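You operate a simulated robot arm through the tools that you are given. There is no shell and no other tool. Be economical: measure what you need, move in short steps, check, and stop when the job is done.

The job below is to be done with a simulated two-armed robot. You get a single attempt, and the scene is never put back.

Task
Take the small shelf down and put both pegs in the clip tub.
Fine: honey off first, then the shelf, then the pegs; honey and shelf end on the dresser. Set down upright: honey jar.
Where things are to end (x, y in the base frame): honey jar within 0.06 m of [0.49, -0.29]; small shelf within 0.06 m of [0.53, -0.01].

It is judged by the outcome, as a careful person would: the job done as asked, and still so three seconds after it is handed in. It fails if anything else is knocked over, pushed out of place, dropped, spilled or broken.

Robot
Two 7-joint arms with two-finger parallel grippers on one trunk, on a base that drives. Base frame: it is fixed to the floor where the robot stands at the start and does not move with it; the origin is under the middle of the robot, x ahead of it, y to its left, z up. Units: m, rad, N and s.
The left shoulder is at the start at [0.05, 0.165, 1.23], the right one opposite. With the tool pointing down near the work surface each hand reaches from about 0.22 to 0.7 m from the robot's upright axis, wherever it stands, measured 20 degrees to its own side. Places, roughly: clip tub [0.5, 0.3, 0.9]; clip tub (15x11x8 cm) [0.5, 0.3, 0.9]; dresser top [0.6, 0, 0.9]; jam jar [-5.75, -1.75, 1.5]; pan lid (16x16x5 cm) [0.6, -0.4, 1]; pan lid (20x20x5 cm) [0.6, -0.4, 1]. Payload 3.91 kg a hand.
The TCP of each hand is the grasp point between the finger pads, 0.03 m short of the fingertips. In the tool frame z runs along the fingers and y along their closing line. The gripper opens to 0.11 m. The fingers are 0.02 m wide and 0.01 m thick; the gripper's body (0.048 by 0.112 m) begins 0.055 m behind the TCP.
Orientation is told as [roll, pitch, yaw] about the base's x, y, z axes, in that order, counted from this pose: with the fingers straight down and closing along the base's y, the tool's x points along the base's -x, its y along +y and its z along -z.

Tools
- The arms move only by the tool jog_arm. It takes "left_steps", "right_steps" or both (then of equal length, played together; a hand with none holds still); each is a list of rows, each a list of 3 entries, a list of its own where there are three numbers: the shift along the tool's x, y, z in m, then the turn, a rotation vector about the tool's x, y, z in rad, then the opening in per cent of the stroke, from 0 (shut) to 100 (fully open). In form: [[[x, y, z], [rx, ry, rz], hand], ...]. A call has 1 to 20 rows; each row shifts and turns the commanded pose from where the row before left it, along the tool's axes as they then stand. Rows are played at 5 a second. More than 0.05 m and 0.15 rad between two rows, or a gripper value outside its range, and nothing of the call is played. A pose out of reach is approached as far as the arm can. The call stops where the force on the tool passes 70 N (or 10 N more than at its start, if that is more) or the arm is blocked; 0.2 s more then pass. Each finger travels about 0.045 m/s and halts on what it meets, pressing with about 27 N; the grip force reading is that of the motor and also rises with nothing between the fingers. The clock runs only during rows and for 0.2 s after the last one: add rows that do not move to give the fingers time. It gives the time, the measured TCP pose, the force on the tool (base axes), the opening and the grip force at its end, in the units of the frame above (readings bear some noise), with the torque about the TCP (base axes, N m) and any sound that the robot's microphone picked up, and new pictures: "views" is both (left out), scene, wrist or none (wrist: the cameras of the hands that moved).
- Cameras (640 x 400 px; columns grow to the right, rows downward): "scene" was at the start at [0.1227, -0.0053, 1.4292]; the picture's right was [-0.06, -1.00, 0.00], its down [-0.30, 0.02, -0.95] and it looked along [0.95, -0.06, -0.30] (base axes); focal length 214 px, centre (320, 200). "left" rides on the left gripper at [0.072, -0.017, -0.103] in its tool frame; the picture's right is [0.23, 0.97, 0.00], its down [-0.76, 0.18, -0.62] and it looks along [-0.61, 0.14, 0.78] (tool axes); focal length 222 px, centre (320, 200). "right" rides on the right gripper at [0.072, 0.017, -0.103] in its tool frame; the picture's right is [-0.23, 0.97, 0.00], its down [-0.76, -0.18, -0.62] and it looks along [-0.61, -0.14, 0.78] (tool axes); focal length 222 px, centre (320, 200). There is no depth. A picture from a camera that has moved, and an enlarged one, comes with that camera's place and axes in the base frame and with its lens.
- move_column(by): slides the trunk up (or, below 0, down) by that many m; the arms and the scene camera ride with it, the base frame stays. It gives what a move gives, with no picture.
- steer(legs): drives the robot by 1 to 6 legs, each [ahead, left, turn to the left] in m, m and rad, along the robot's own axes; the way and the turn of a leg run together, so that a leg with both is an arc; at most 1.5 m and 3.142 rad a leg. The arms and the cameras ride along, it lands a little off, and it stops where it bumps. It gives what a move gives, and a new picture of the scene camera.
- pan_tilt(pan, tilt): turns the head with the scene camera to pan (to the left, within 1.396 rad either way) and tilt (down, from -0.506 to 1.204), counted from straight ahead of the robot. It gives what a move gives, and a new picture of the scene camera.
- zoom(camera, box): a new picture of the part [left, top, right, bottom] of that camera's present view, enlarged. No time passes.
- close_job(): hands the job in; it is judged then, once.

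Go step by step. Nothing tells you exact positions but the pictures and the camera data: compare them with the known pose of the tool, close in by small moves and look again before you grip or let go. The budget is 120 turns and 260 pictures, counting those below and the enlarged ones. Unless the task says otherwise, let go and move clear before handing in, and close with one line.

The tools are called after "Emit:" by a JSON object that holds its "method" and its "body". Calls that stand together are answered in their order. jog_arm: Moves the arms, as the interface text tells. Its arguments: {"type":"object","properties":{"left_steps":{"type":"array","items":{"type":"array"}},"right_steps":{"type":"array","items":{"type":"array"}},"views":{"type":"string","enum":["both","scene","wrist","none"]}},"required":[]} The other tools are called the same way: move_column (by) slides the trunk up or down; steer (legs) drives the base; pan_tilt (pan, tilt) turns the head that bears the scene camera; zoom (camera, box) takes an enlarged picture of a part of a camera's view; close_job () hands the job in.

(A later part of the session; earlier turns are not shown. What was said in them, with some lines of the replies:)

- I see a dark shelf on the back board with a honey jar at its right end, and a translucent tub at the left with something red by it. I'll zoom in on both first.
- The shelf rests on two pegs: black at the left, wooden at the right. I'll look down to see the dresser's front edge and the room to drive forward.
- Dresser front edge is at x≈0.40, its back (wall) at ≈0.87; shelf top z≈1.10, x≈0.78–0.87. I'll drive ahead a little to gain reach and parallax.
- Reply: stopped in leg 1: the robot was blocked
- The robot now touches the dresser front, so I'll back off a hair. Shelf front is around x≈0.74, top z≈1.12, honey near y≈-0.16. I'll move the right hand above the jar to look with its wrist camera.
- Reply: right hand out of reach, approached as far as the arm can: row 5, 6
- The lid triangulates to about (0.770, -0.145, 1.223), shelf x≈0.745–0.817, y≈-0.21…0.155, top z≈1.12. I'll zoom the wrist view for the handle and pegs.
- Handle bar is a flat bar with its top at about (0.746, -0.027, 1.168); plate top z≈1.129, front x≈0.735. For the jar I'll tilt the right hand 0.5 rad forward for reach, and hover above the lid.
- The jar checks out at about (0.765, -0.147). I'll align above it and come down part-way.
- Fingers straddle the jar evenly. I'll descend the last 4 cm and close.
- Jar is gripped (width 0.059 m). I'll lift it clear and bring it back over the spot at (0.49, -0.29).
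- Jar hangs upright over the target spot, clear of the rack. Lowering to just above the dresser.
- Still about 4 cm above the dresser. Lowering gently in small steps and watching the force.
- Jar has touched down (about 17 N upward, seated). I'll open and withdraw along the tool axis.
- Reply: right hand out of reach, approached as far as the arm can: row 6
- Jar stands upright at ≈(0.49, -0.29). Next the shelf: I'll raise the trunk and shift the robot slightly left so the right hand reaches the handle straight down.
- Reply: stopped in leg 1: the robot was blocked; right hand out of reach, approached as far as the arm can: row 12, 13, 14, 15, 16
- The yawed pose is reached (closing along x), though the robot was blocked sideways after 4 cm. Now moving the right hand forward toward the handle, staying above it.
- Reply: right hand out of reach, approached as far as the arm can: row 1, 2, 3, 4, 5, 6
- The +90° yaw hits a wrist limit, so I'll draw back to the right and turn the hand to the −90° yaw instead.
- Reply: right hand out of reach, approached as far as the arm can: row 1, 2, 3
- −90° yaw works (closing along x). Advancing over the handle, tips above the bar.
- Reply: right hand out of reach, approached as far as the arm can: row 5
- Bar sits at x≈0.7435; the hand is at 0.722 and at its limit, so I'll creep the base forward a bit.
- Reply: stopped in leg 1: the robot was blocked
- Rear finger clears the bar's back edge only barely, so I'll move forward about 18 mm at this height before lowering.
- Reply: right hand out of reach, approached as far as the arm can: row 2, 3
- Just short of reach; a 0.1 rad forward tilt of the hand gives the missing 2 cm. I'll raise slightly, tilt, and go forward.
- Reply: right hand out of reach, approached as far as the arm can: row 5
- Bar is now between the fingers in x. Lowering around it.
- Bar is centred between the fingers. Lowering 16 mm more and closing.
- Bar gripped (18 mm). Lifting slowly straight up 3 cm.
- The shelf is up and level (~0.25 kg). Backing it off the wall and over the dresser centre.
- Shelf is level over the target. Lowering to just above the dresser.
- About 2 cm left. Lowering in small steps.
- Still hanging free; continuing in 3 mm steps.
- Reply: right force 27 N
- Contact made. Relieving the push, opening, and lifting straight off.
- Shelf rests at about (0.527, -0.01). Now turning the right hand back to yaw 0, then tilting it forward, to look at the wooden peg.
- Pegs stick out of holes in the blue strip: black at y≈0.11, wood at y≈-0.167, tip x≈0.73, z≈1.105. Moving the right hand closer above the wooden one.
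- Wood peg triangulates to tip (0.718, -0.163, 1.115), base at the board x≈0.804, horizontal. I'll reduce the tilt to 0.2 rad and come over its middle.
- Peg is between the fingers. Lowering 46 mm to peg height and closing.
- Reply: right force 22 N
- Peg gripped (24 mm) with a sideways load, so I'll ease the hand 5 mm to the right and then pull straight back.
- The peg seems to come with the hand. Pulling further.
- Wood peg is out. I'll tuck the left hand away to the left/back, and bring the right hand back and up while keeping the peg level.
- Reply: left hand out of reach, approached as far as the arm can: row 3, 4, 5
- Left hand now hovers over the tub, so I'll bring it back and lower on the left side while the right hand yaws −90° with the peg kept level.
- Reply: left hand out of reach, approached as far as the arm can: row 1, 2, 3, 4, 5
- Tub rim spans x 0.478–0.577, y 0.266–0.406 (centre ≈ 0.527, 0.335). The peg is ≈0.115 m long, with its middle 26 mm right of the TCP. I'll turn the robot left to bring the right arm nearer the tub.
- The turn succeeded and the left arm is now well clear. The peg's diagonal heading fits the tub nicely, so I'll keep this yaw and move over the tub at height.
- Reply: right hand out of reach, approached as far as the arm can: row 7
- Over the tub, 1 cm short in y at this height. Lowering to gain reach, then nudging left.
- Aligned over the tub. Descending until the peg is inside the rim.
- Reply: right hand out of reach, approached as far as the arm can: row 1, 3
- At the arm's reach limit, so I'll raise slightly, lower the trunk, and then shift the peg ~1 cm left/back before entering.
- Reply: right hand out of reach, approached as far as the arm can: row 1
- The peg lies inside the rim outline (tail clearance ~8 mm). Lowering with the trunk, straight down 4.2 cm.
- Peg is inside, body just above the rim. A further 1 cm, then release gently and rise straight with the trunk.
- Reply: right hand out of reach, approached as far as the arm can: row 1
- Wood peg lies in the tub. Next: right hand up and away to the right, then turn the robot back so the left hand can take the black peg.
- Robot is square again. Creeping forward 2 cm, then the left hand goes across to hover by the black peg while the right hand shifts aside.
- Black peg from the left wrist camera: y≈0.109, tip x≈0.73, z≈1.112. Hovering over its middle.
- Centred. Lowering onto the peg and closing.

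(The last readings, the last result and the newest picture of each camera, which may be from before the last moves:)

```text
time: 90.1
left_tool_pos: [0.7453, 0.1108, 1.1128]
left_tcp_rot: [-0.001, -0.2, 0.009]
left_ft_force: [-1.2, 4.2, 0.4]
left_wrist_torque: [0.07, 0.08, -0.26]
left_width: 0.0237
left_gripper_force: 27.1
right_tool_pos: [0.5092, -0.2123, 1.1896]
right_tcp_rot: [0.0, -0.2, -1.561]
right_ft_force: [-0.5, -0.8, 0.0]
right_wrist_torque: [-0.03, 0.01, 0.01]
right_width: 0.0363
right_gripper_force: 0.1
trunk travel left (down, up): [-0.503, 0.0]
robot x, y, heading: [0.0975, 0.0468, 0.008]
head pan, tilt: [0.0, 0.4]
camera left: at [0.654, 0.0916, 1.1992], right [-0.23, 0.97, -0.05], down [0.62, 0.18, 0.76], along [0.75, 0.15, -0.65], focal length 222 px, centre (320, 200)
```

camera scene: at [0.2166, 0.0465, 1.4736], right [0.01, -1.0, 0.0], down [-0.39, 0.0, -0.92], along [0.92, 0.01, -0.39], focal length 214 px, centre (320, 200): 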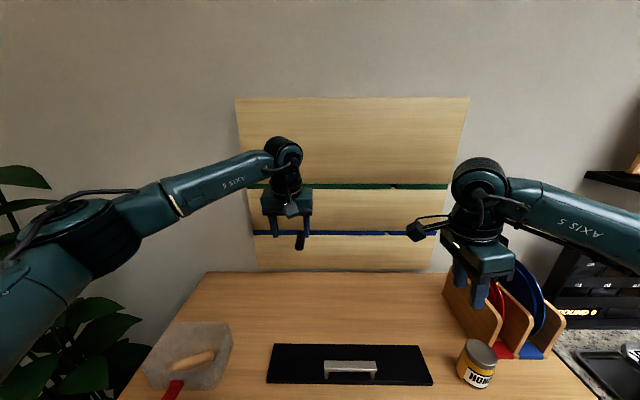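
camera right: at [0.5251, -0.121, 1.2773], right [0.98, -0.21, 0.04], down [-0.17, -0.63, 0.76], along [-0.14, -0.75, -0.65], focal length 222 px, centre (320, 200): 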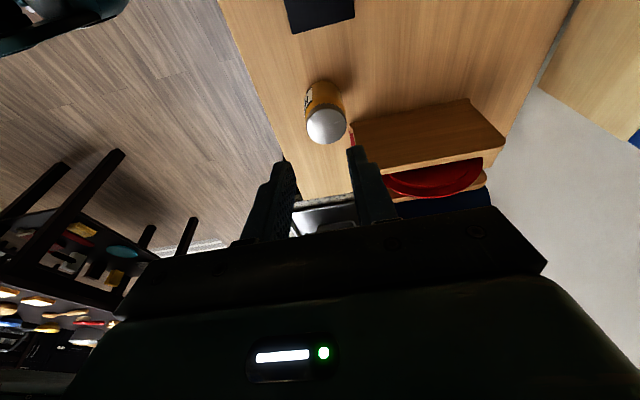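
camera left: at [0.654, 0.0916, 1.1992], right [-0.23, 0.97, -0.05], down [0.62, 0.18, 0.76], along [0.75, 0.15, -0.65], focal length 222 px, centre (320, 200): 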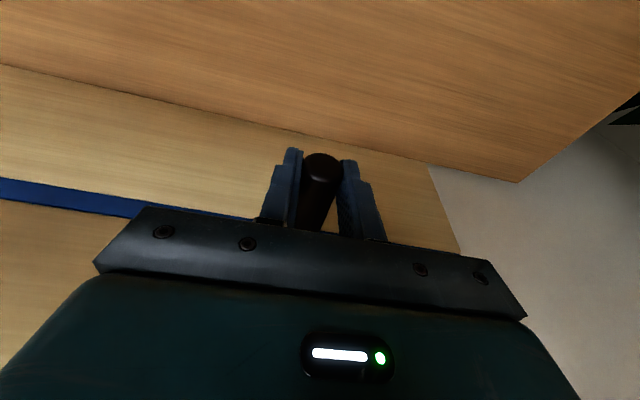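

Gripped cleanly (24 mm). Pulling straight out.

Emit:
{"method": "jog_arm", "body": {"left_steps": [[[0, 0.001, 0], [0, 0, 0], 8], [[0.0098, 0, -0.002], [0, 0, 0], 8], [[0.0098, 0, -0.002], [0, 0, 0], 8], [[0.0147, 0, -0.003], [0, 0, 0], 8], [[0.0196, 0, -0.004], [0, 0, 0], 8], [[0.0245, 0, -0.005], [0, 0, 0], 8], [[0.0245, 0, -0.005], [0, 0, 0], 8], [[0.0245, 0, -0.005], [0, 0, 0], 8], [[0, 0, 0], [0, 0, 0], 8]], "views": "wrist"}}

Emit:
{"method": "zoom", "body": {"camera": "scene", "box": [220, 160, 380, 280]}}

```text
time: 92.1
left_tool_pos: [0.615, 0.1094, 1.1125]
left_tcp_rot: [0.0, -0.197, 0.009]
left_ft_force: [-0.1, -0.2, -0.3]
left_wrist_torque: [0.04, 0.0, 0.02]
left_width: 0.0229
left_gripper_force: 27.1
right_tool_pos: [0.5088, -0.2122, 1.189]
right_tcp_rot: [-0.001, -0.199, -1.566]
right_ft_force: [-0.1, -0.7, -0.1]
right_wrist_torque: [-0.01, -0.03, -0.01]
right_width: 0.036
right_gripper_force: 0.0
trunk travel left (down, up): [-0.503, 0.0]
robot x, y, heading: [0.0901, 0.0462, 0.005]
head pan, tilt: [0.0, 0.4]
camera left: at [0.5236, 0.0907, 1.1997], right [-0.23, 0.97, -0.05], down [0.62, 0.18, 0.76], along [0.75, 0.15, -0.65], focal length 222 px, centre (320, 200)
```

left: 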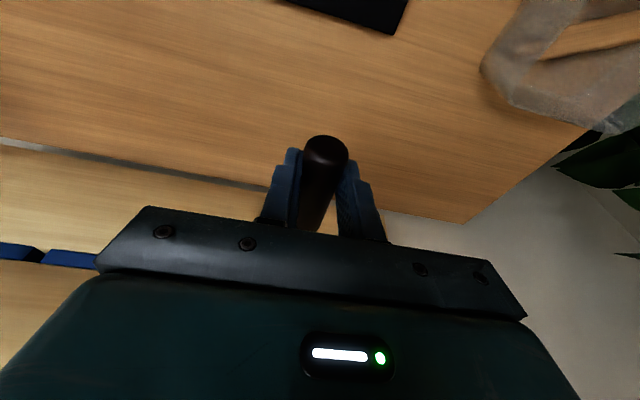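

```text
3.33 times, centred on (300, 220) of scene
camera zoom: at [0.2168, 0.0464, 1.4737], right [0.01, -1.0, 0.0], down [-0.39, 0.0, -0.92], along [0.92, 0.01, -0.39], focal length 715 px, centre (387, 133)
```

zoom: 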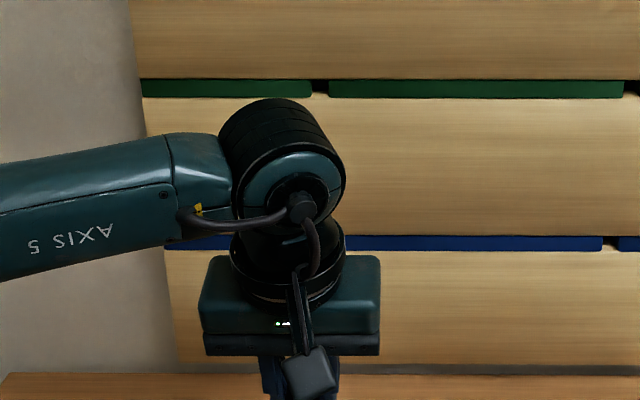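

Black peg is out. Backing up and yawing the left hand +90° with the peg level.

Emit:
{"method": "jog_arm", "body": {"left_steps": [[[0.0237, 0.01, -0.0278], [0, 0, 0], 8], [[0.0237, 0.01, -0.0278], [0, 0, 0], 8], [[0.0237, 0.01, -0.0278], [0, 0, 0], 8], [[0.0237, 0.01, -0.0278], [0, 0, 0], 8], [[0, 0, 0], [-0.0284, 0, -0.1399], 8], [[0, 0, 0], [-0.0284, 0, -0.1399], 8], [[0, 0, 0], [-0.0284, 0, -0.1399], 8], [[0, 0, 0], [-0.0284, 0, -0.1399], 8], [[0, 0, 0], [-0.0284, 0, -0.1399], 8], [[0, 0, 0], [-0.0284, 0, -0.1399], 8], [[0, 0, 0], [-0.0284, 0, -0.1399], 8], [[0, 0, 0], [-0.0284, 0, -0.1399], 8], [[0, 0, 0], [-0.0284, 0, -0.1399], 8], [[0, 0, 0], [-0.0284, 0, -0.1399], 8], [[0, 0, 0], [-0.0284, 0, -0.1399], 8], [[0, 0, 0], [0, 0, 0], 8]], "views": "none"}}

Emit:
{"method": "pan_tilt", "body": {"pan": 0.35, "tilt": 0.75}}

Emit:
{"method": "zoom", "body": {"camera": "scene", "box": [220, 130, 420, 270]}}

```text
time: 95.5
left_tool_pos: [0.4999, 0.1487, 1.2037]
left_tcp_rot: [0.002, -0.2, 1.583]
left_ft_force: [-0.7, 0.1, -0.8]
left_wrist_torque: [-0.02, 0.0, 0.01]
left_width: 0.0226
left_gripper_force: 27.2
right_tool_pos: [0.5083, -0.2139, 1.1893]
right_tcp_rot: [0.0, -0.198, -1.562]
right_ft_force: [0.1, -1.5, 0.6]
right_wrist_torque: [0.0, -0.01, -0.01]
right_width: 0.0363
right_gripper_force: 0.0
trunk travel left (down, up): [-0.503, 0.0]
robot x, y, heading: [0.094, 0.0462, 0.012]
head pan, tilt: [0.0, 0.4]
```

```text
time: 96.3
left_tool_pos: [0.4998, 0.148, 1.2031]
left_tcp_rot: [0.002, -0.199, 1.58]
left_ft_force: [-0.9, -0.2, 0.5]
left_wrist_torque: [-0.02, 0.03, -0.02]
left_width: 0.0229
left_gripper_force: 26.7
right_tool_pos: [0.5089, -0.2133, 1.1891]
right_tcp_rot: [0.0, -0.198, -1.561]
right_ft_force: [0.4, 0.2, -0.2]
right_wrist_torque: [0.0, 0.0, 0.01]
right_width: 0.0362
right_gripper_force: 0.1
trunk travel left (down, up): [-0.503, 0.0]
robot x, y, heading: [0.0968, 0.0455, 0.011]
head pan, tilt: [0.351, 0.75]
camera scene: at [0.2016, 0.0748, 1.4427], right [0.35, -0.94, 0.0], down [-0.64, -0.24, -0.73], along [0.69, 0.26, -0.68], focal length 214 px, centre (320, 200)
```

scene: 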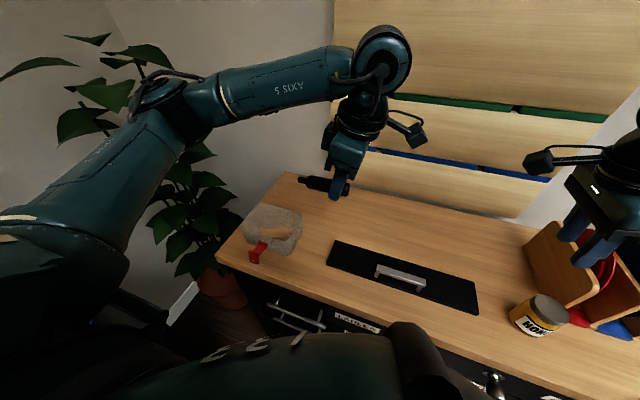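

```text
2.86 times, centred on (320, 200) of scene
camera zoom: at [0.2016, 0.0748, 1.4427], right [0.35, -0.94, 0.0], down [-0.64, -0.24, -0.73], along [0.69, 0.26, -0.68], focal length 613 px, centre (320, 200)
```

zoom: 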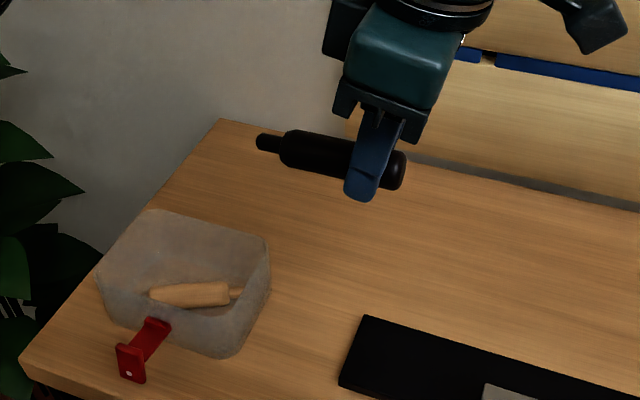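

The wood peg lies diagonally on the tub floor. I'll bring the black peg over along y at x≈0.508 and part-way down.

Emit:
{"method": "jog_arm", "body": {"left_steps": [[[-0.0395, -0.002, 0.008], [0, 0, 0], 8], [[-0.0395, -0.002, 0.008], [0, 0, 0], 8], [[-0.0395, -0.002, 0.008], [0, 0, 0], 8], [[-0.0395, -0.002, 0.008], [0, 0, 0], 8], [[0.009, 0, 0.0441], [0, 0, 0], 8], [[0.009, 0, 0.0441], [0, 0, 0], 8], [[0.009, 0, 0.0441], [0, 0, 0], 8], [[0, 0, 0], [0, 0, 0], 8]], "views": "wrist"}}

Emit:
{"method": "zoom", "body": {"camera": "scene", "box": [220, 160, 340, 280]}}

```text
time: 98.1
left_tool_pos: [0.5061, 0.3098, 1.0669]
left_tcp_rot: [0.001, -0.2, 1.58]
left_ft_force: [-0.3, 0.4, -0.4]
left_wrist_torque: [-0.04, -0.01, 0.01]
left_width: 0.0227
left_gripper_force: 27.3
right_tool_pos: [0.5081, -0.2121, 1.1884]
right_tcp_rot: [-0.001, -0.199, -1.562]
right_ft_force: [-0.2, 0.3, 0.6]
right_wrist_torque: [0.01, 0.02, 0.0]
right_width: 0.0363
right_gripper_force: 0.1
trunk travel left (down, up): [-0.503, 0.0]
robot x, y, heading: [0.0954, 0.0412, 0.007]
head pan, tilt: [0.351, 0.75]
camera left: at [0.5233, 0.2177, 1.1541], right [-0.97, -0.23, -0.04], down [-0.18, 0.62, 0.76], along [-0.15, 0.75, -0.65], focal length 222 px, centre (320, 200)
```

left: 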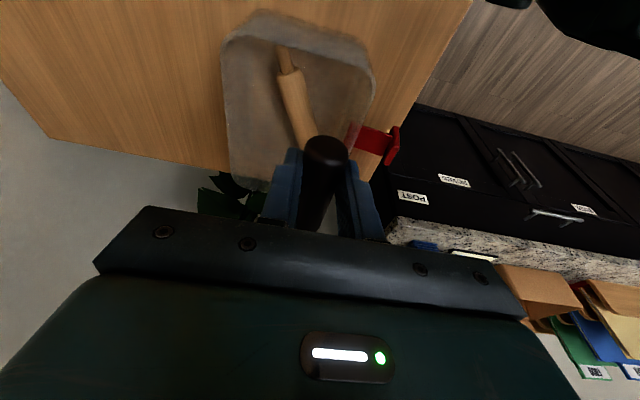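

```text
3.33 times, centred on (280, 220) of scene
camera zoom: at [0.2013, 0.0747, 1.4426], right [0.35, -0.94, 0.0], down [-0.64, -0.24, -0.73], along [0.69, 0.26, -0.68], focal length 715 px, centre (453, 133)
```

zoom: 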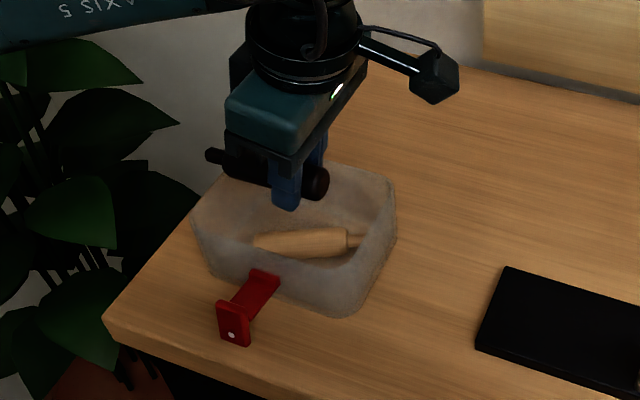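

Peg and tub centres agree in y; I'll shift 12 mm away from the front wall and lower to just inside.

Emit:
{"method": "jog_arm", "body": {"left_steps": [[[0, -0.012, 0], [0, 0, 0], 8], [[0.009, 0, 0.0441], [0, 0, 0], 8], [[0.008, 0, 0.0392], [0, 0, 0], 8], [[0, 0, 0], [0, 0, 0], 8]], "views": "wrist"}}

Emit:
{"method": "zoom", "body": {"camera": "scene", "box": [220, 160, 340, 280]}}

```text
time: 99.1
left_tool_pos: [0.518, 0.3079, 0.9824]
left_tcp_rot: [0.002, -0.201, 1.58]
left_ft_force: [-0.2, 0.4, -0.5]
left_wrist_torque: [-0.04, 0.0, 0.02]
left_width: 0.0228
left_gripper_force: 27.1
right_tool_pos: [0.5092, -0.2132, 1.1895]
right_tcp_rot: [0.001, -0.199, -1.562]
right_ft_force: [-1.0, 0.0, -0.4]
right_wrist_torque: [-0.01, -0.01, 0.01]
right_width: 0.0363
right_gripper_force: 0.1
trunk travel left (down, up): [-0.503, 0.0]
robot x, y, heading: [0.0923, 0.0434, 0.0]
head pan, tilt: [0.351, 0.75]
camera left: at [0.5353, 0.2169, 1.0695], right [-0.97, -0.23, -0.04], down [-0.18, 0.62, 0.76], along [-0.15, 0.75, -0.65], focal length 222 px, centre (320, 200)
```

left: 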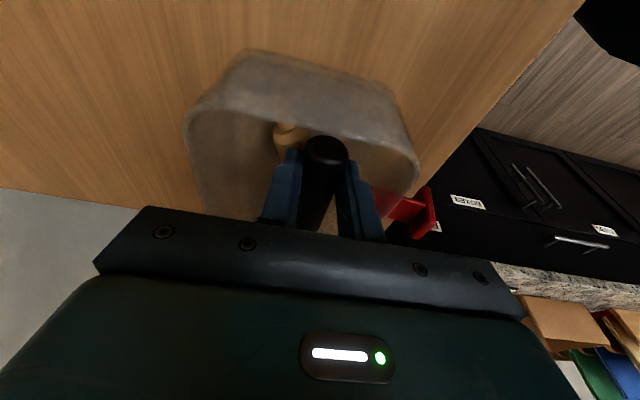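

```text
3.33 times, centred on (280, 220) of scene
camera zoom: at [0.2014, 0.0749, 1.4426], right [0.35, -0.94, 0.0], down [-0.64, -0.24, -0.73], along [0.69, 0.26, -0.68], focal length 715 px, centre (453, 133)
```

zoom: 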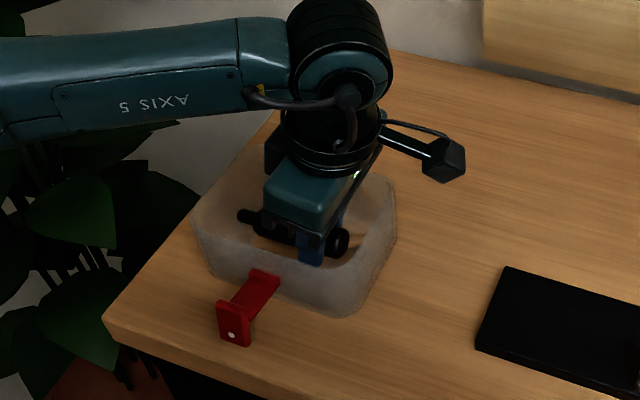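

Black peg is inside the rim. A last 1 cm down, release, and rise.

Emit:
{"method": "jog_arm", "body": {"left_steps": [[[0.001, 0, 0.005], [0, 0, 0], 8], [[0.001, 0, 0.005], [0, 0, 0], 8], [[0, 0, 0], [0, 0, 0], 8]], "views": "none"}}

Emit:
{"method": "jog_arm", "body": {"left_steps": [[[0, 0, 0], [0, 0, 0], 25], [[0, 0, 0], [0, 0, 0], 33], [[0, 0, 0], [0, 0, 0], 33], [[0, 0, 0], [0, 0, 0], 33], [[0, 0, 0], [0, 0, 0], 33]], "views": "wrist"}}

```text
time: 99.9
left_tool_pos: [0.5188, 0.3088, 0.9774]
left_tcp_rot: [-0.008, -0.202, 1.584]
left_ft_force: [-4.1, 1.8, 38.4]
left_wrist_torque: [0.05, -0.62, 0.07]
left_width: 0.0229
left_gripper_force: 26.9
right_tool_pos: [0.5061, -0.2146, 1.1912]
right_tcp_rot: [0.003, -0.196, -1.56]
right_ft_force: [0.5, -0.2, -0.3]
right_wrist_torque: [-0.04, -0.02, -0.01]
right_width: 0.0363
right_gripper_force: 0.0
trunk travel left (down, up): [-0.503, 0.0]
robot x, y, heading: [0.091, 0.0437, 0.004]
head pan, tilt: [0.351, 0.75]
```

```text
time: 101.1
left_tool_pos: [0.5173, 0.3081, 0.9775]
left_tcp_rot: [-0.008, -0.2, 1.581]
left_ft_force: [-10.5, 1.1, 44.3]
left_wrist_torque: [0.11, -0.64, 0.09]
left_width: 0.0309
left_gripper_force: 0.0
right_tool_pos: [0.5043, -0.2136, 1.1916]
right_tcp_rot: [0.004, -0.197, -1.563]
right_ft_force: [-0.6, 0.5, -1.1]
right_wrist_torque: [-0.04, 0.0, 0.05]
right_width: 0.0364
right_gripper_force: 0.1
trunk travel left (down, up): [-0.503, 0.0]
robot x, y, heading: [0.0927, 0.0456, 0.008]
head pan, tilt: [0.351, 0.75]
camera left: at [0.5335, 0.2159, 1.0643], right [-0.97, -0.23, -0.05], down [-0.19, 0.62, 0.76], along [-0.14, 0.75, -0.65], focal length 222 px, centre (320, 200)
```

left: 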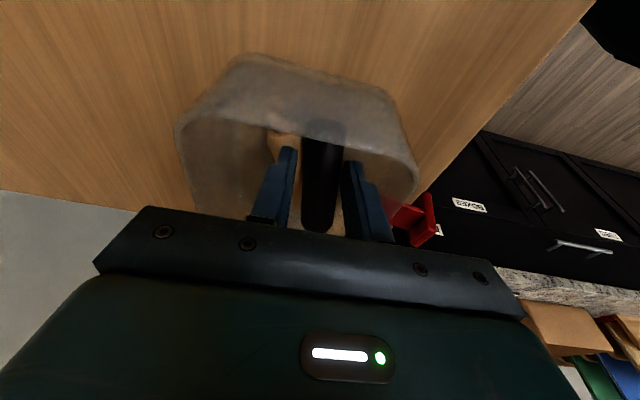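

There's an upward push of ~44 N (a fingertip on the wood peg or the body on the rim); I'll rise straight up gently.

Emit:
{"method": "jog_arm", "body": {"left_steps": [[[-0.001, 0, -0.005], [0, 0, 0], 33], [[-0.001, 0, -0.005], [0, 0, 0], 33], [[0, 0, 0], [0, 0, 0], 33]], "views": "wrist"}}

Emit:
{"method": "zoom", "body": {"camera": "scene", "box": [220, 160, 340, 280]}}

```text
time: 101.9
left_tool_pos: [0.5175, 0.31, 0.9801]
left_tcp_rot: [0.006, -0.2, 1.577]
left_ft_force: [0.0, 0.5, 0.4]
left_wrist_torque: [0.0, 0.01, 0.0]
left_width: 0.0361
left_gripper_force: 0.0
right_tool_pos: [0.5089, -0.2126, 1.1889]
right_tcp_rot: [0.0, -0.199, -1.562]
right_ft_force: [-0.6, -0.1, 0.3]
right_wrist_torque: [0.0, 0.01, -0.01]
right_width: 0.0362
right_gripper_force: 0.0
trunk travel left (down, up): [-0.503, 0.0]
robot x, y, heading: [0.093, 0.0434, 0.003]
head pan, tilt: [0.351, 0.75]
camera left: at [0.5354, 0.2174, 1.0677], right [-0.97, -0.23, -0.04], down [-0.18, 0.62, 0.76], along [-0.15, 0.75, -0.65], focal length 222 px, centre (320, 200)
```

left: 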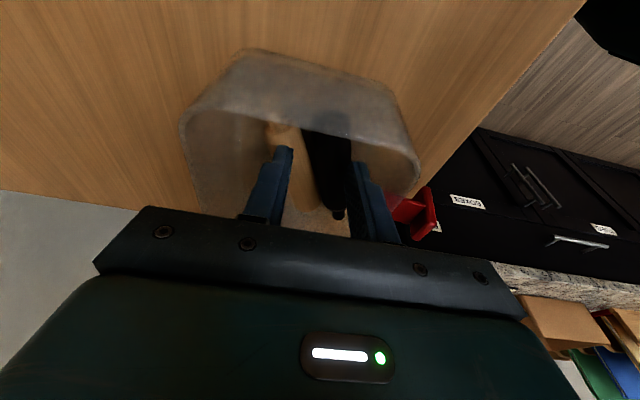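

```text
3.33 times, centred on (280, 220) of scene
camera zoom: at [0.2015, 0.0749, 1.4422], right [0.35, -0.94, 0.0], down [-0.64, -0.24, -0.73], along [0.69, 0.26, -0.68], focal length 715 px, centre (453, 133)
```

zoom: 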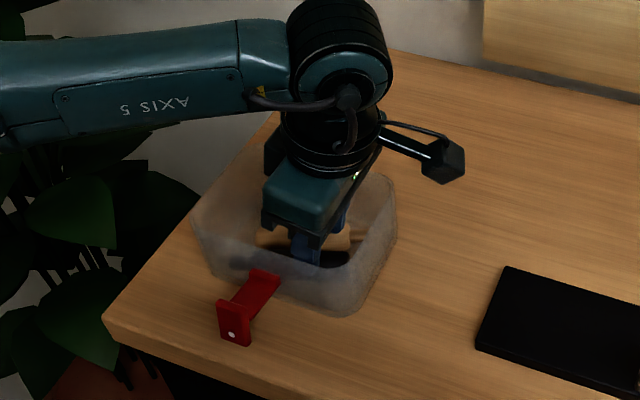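

Force is gone and both pegs lie in the tub. Rising straight out.

Emit:
{"method": "jog_arm", "body": {"left_steps": [[[-0.008, 0, -0.0392], [0, 0, 0], 33], [[-0.008, 0, -0.0392], [0, 0, 0], 33], [[-0.008, 0, -0.0392], [0, 0, 0], 33], [[-0.008, 0, -0.0392], [0, 0, 0], 33], [[0.04, 0, -0.008], [0, 0, 0], 33], [[0.04, 0, -0.008], [0, 0, 0], 33], [[0.04, 0, -0.008], [0, 0, 0], 33], [[0, 0, 0], [0, 0, 0], 33]], "views": "scene"}}

Emit:
{"method": "zoom", "body": {"camera": "scene", "box": [210, 180, 350, 290]}}

Emit:
{"method": "pan_tilt", "body": {"pan": 0.0, "tilt": 0.75}}

```text
time: 103.7
left_tool_pos: [0.5197, 0.1869, 1.1422]
left_tcp_rot: [0.002, -0.2, 1.581]
left_ft_force: [0.6, 0.1, -0.3]
left_wrist_torque: [-0.02, -0.01, 0.02]
left_width: 0.0365
left_gripper_force: 0.0
right_tool_pos: [0.5095, -0.2125, 1.1899]
right_tcp_rot: [-0.001, -0.2, -1.561]
right_ft_force: [-0.2, 0.3, -0.5]
right_wrist_torque: [0.0, 0.0, 0.05]
right_width: 0.0362
right_gripper_force: 0.0
trunk travel left (down, up): [-0.503, 0.0]
robot x, y, heading: [0.0907, 0.0461, 0.007]
head pan, tilt: [0.351, 0.75]
camera scene: at [0.2013, 0.0757, 1.4426], right [0.35, -0.94, 0.0], down [-0.64, -0.24, -0.73], along [0.69, 0.26, -0.68], focal length 214 px, centre (320, 200)
```

scene: 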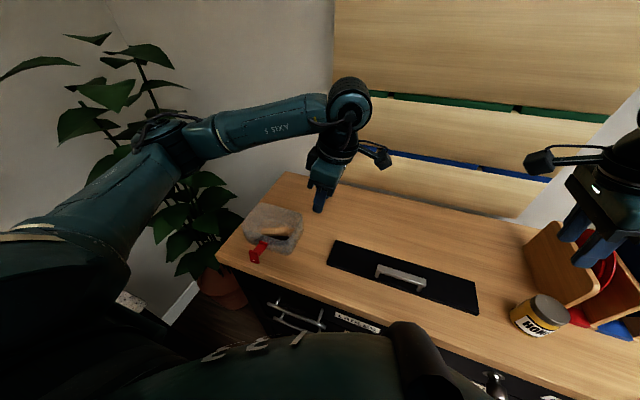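

```text
3.64 times, centred on (280, 235) of scene
camera zoom: at [0.2013, 0.0757, 1.4426], right [0.35, -0.94, 0.0], down [-0.64, -0.24, -0.73], along [0.69, 0.26, -0.68], focal length 780 px, centre (466, 73)
```

zoom: 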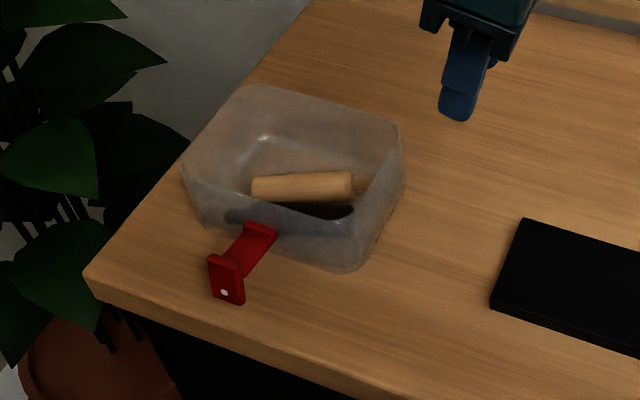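

```text
time: 104.5
left_tool_pos: [0.5187, 0.1853, 1.1425]
left_tcp_rot: [0.001, -0.199, 1.579]
left_ft_force: [0.1, 0.0, -0.4]
left_wrist_torque: [0.05, -0.05, 0.03]
left_width: 0.036
left_gripper_force: 0.1
right_tool_pos: [0.5073, -0.2122, 1.1896]
right_tcp_rot: [0.0, -0.199, -1.563]
right_ft_force: [-0.8, 0.2, -0.1]
right_wrist_torque: [0.01, 0.0, 0.0]
right_width: 0.0363
right_gripper_force: 0.0
trunk travel left (down, up): [-0.503, 0.0]
robot x, y, heading: [0.0989, 0.046, 0.008]
head pan, tilt: [0.0, 0.75]
camera scene: at [0.2068, 0.0466, 1.4426], right [0.01, -1.0, 0.0], down [-0.68, -0.01, -0.73], along [0.73, 0.01, -0.68], focal length 214 px, centre (320, 200)
```

scene: 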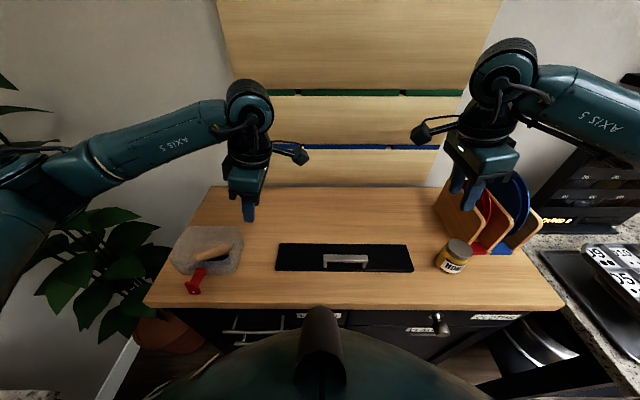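

Both pegs lie in the tub, the shelf is flat at about (0.53, -0.02), and the honey jar is upright near (0.49, -0.29). Both hands are clear, so I'm handing in.

Emit:
{"method": "close_job", "body": {}}

```text
The job is handed in.
```

The job is handed in: the honey jar stands upright on the dresser, the small shelf lies flat on the dresser, and both pegs are in the clip tub.
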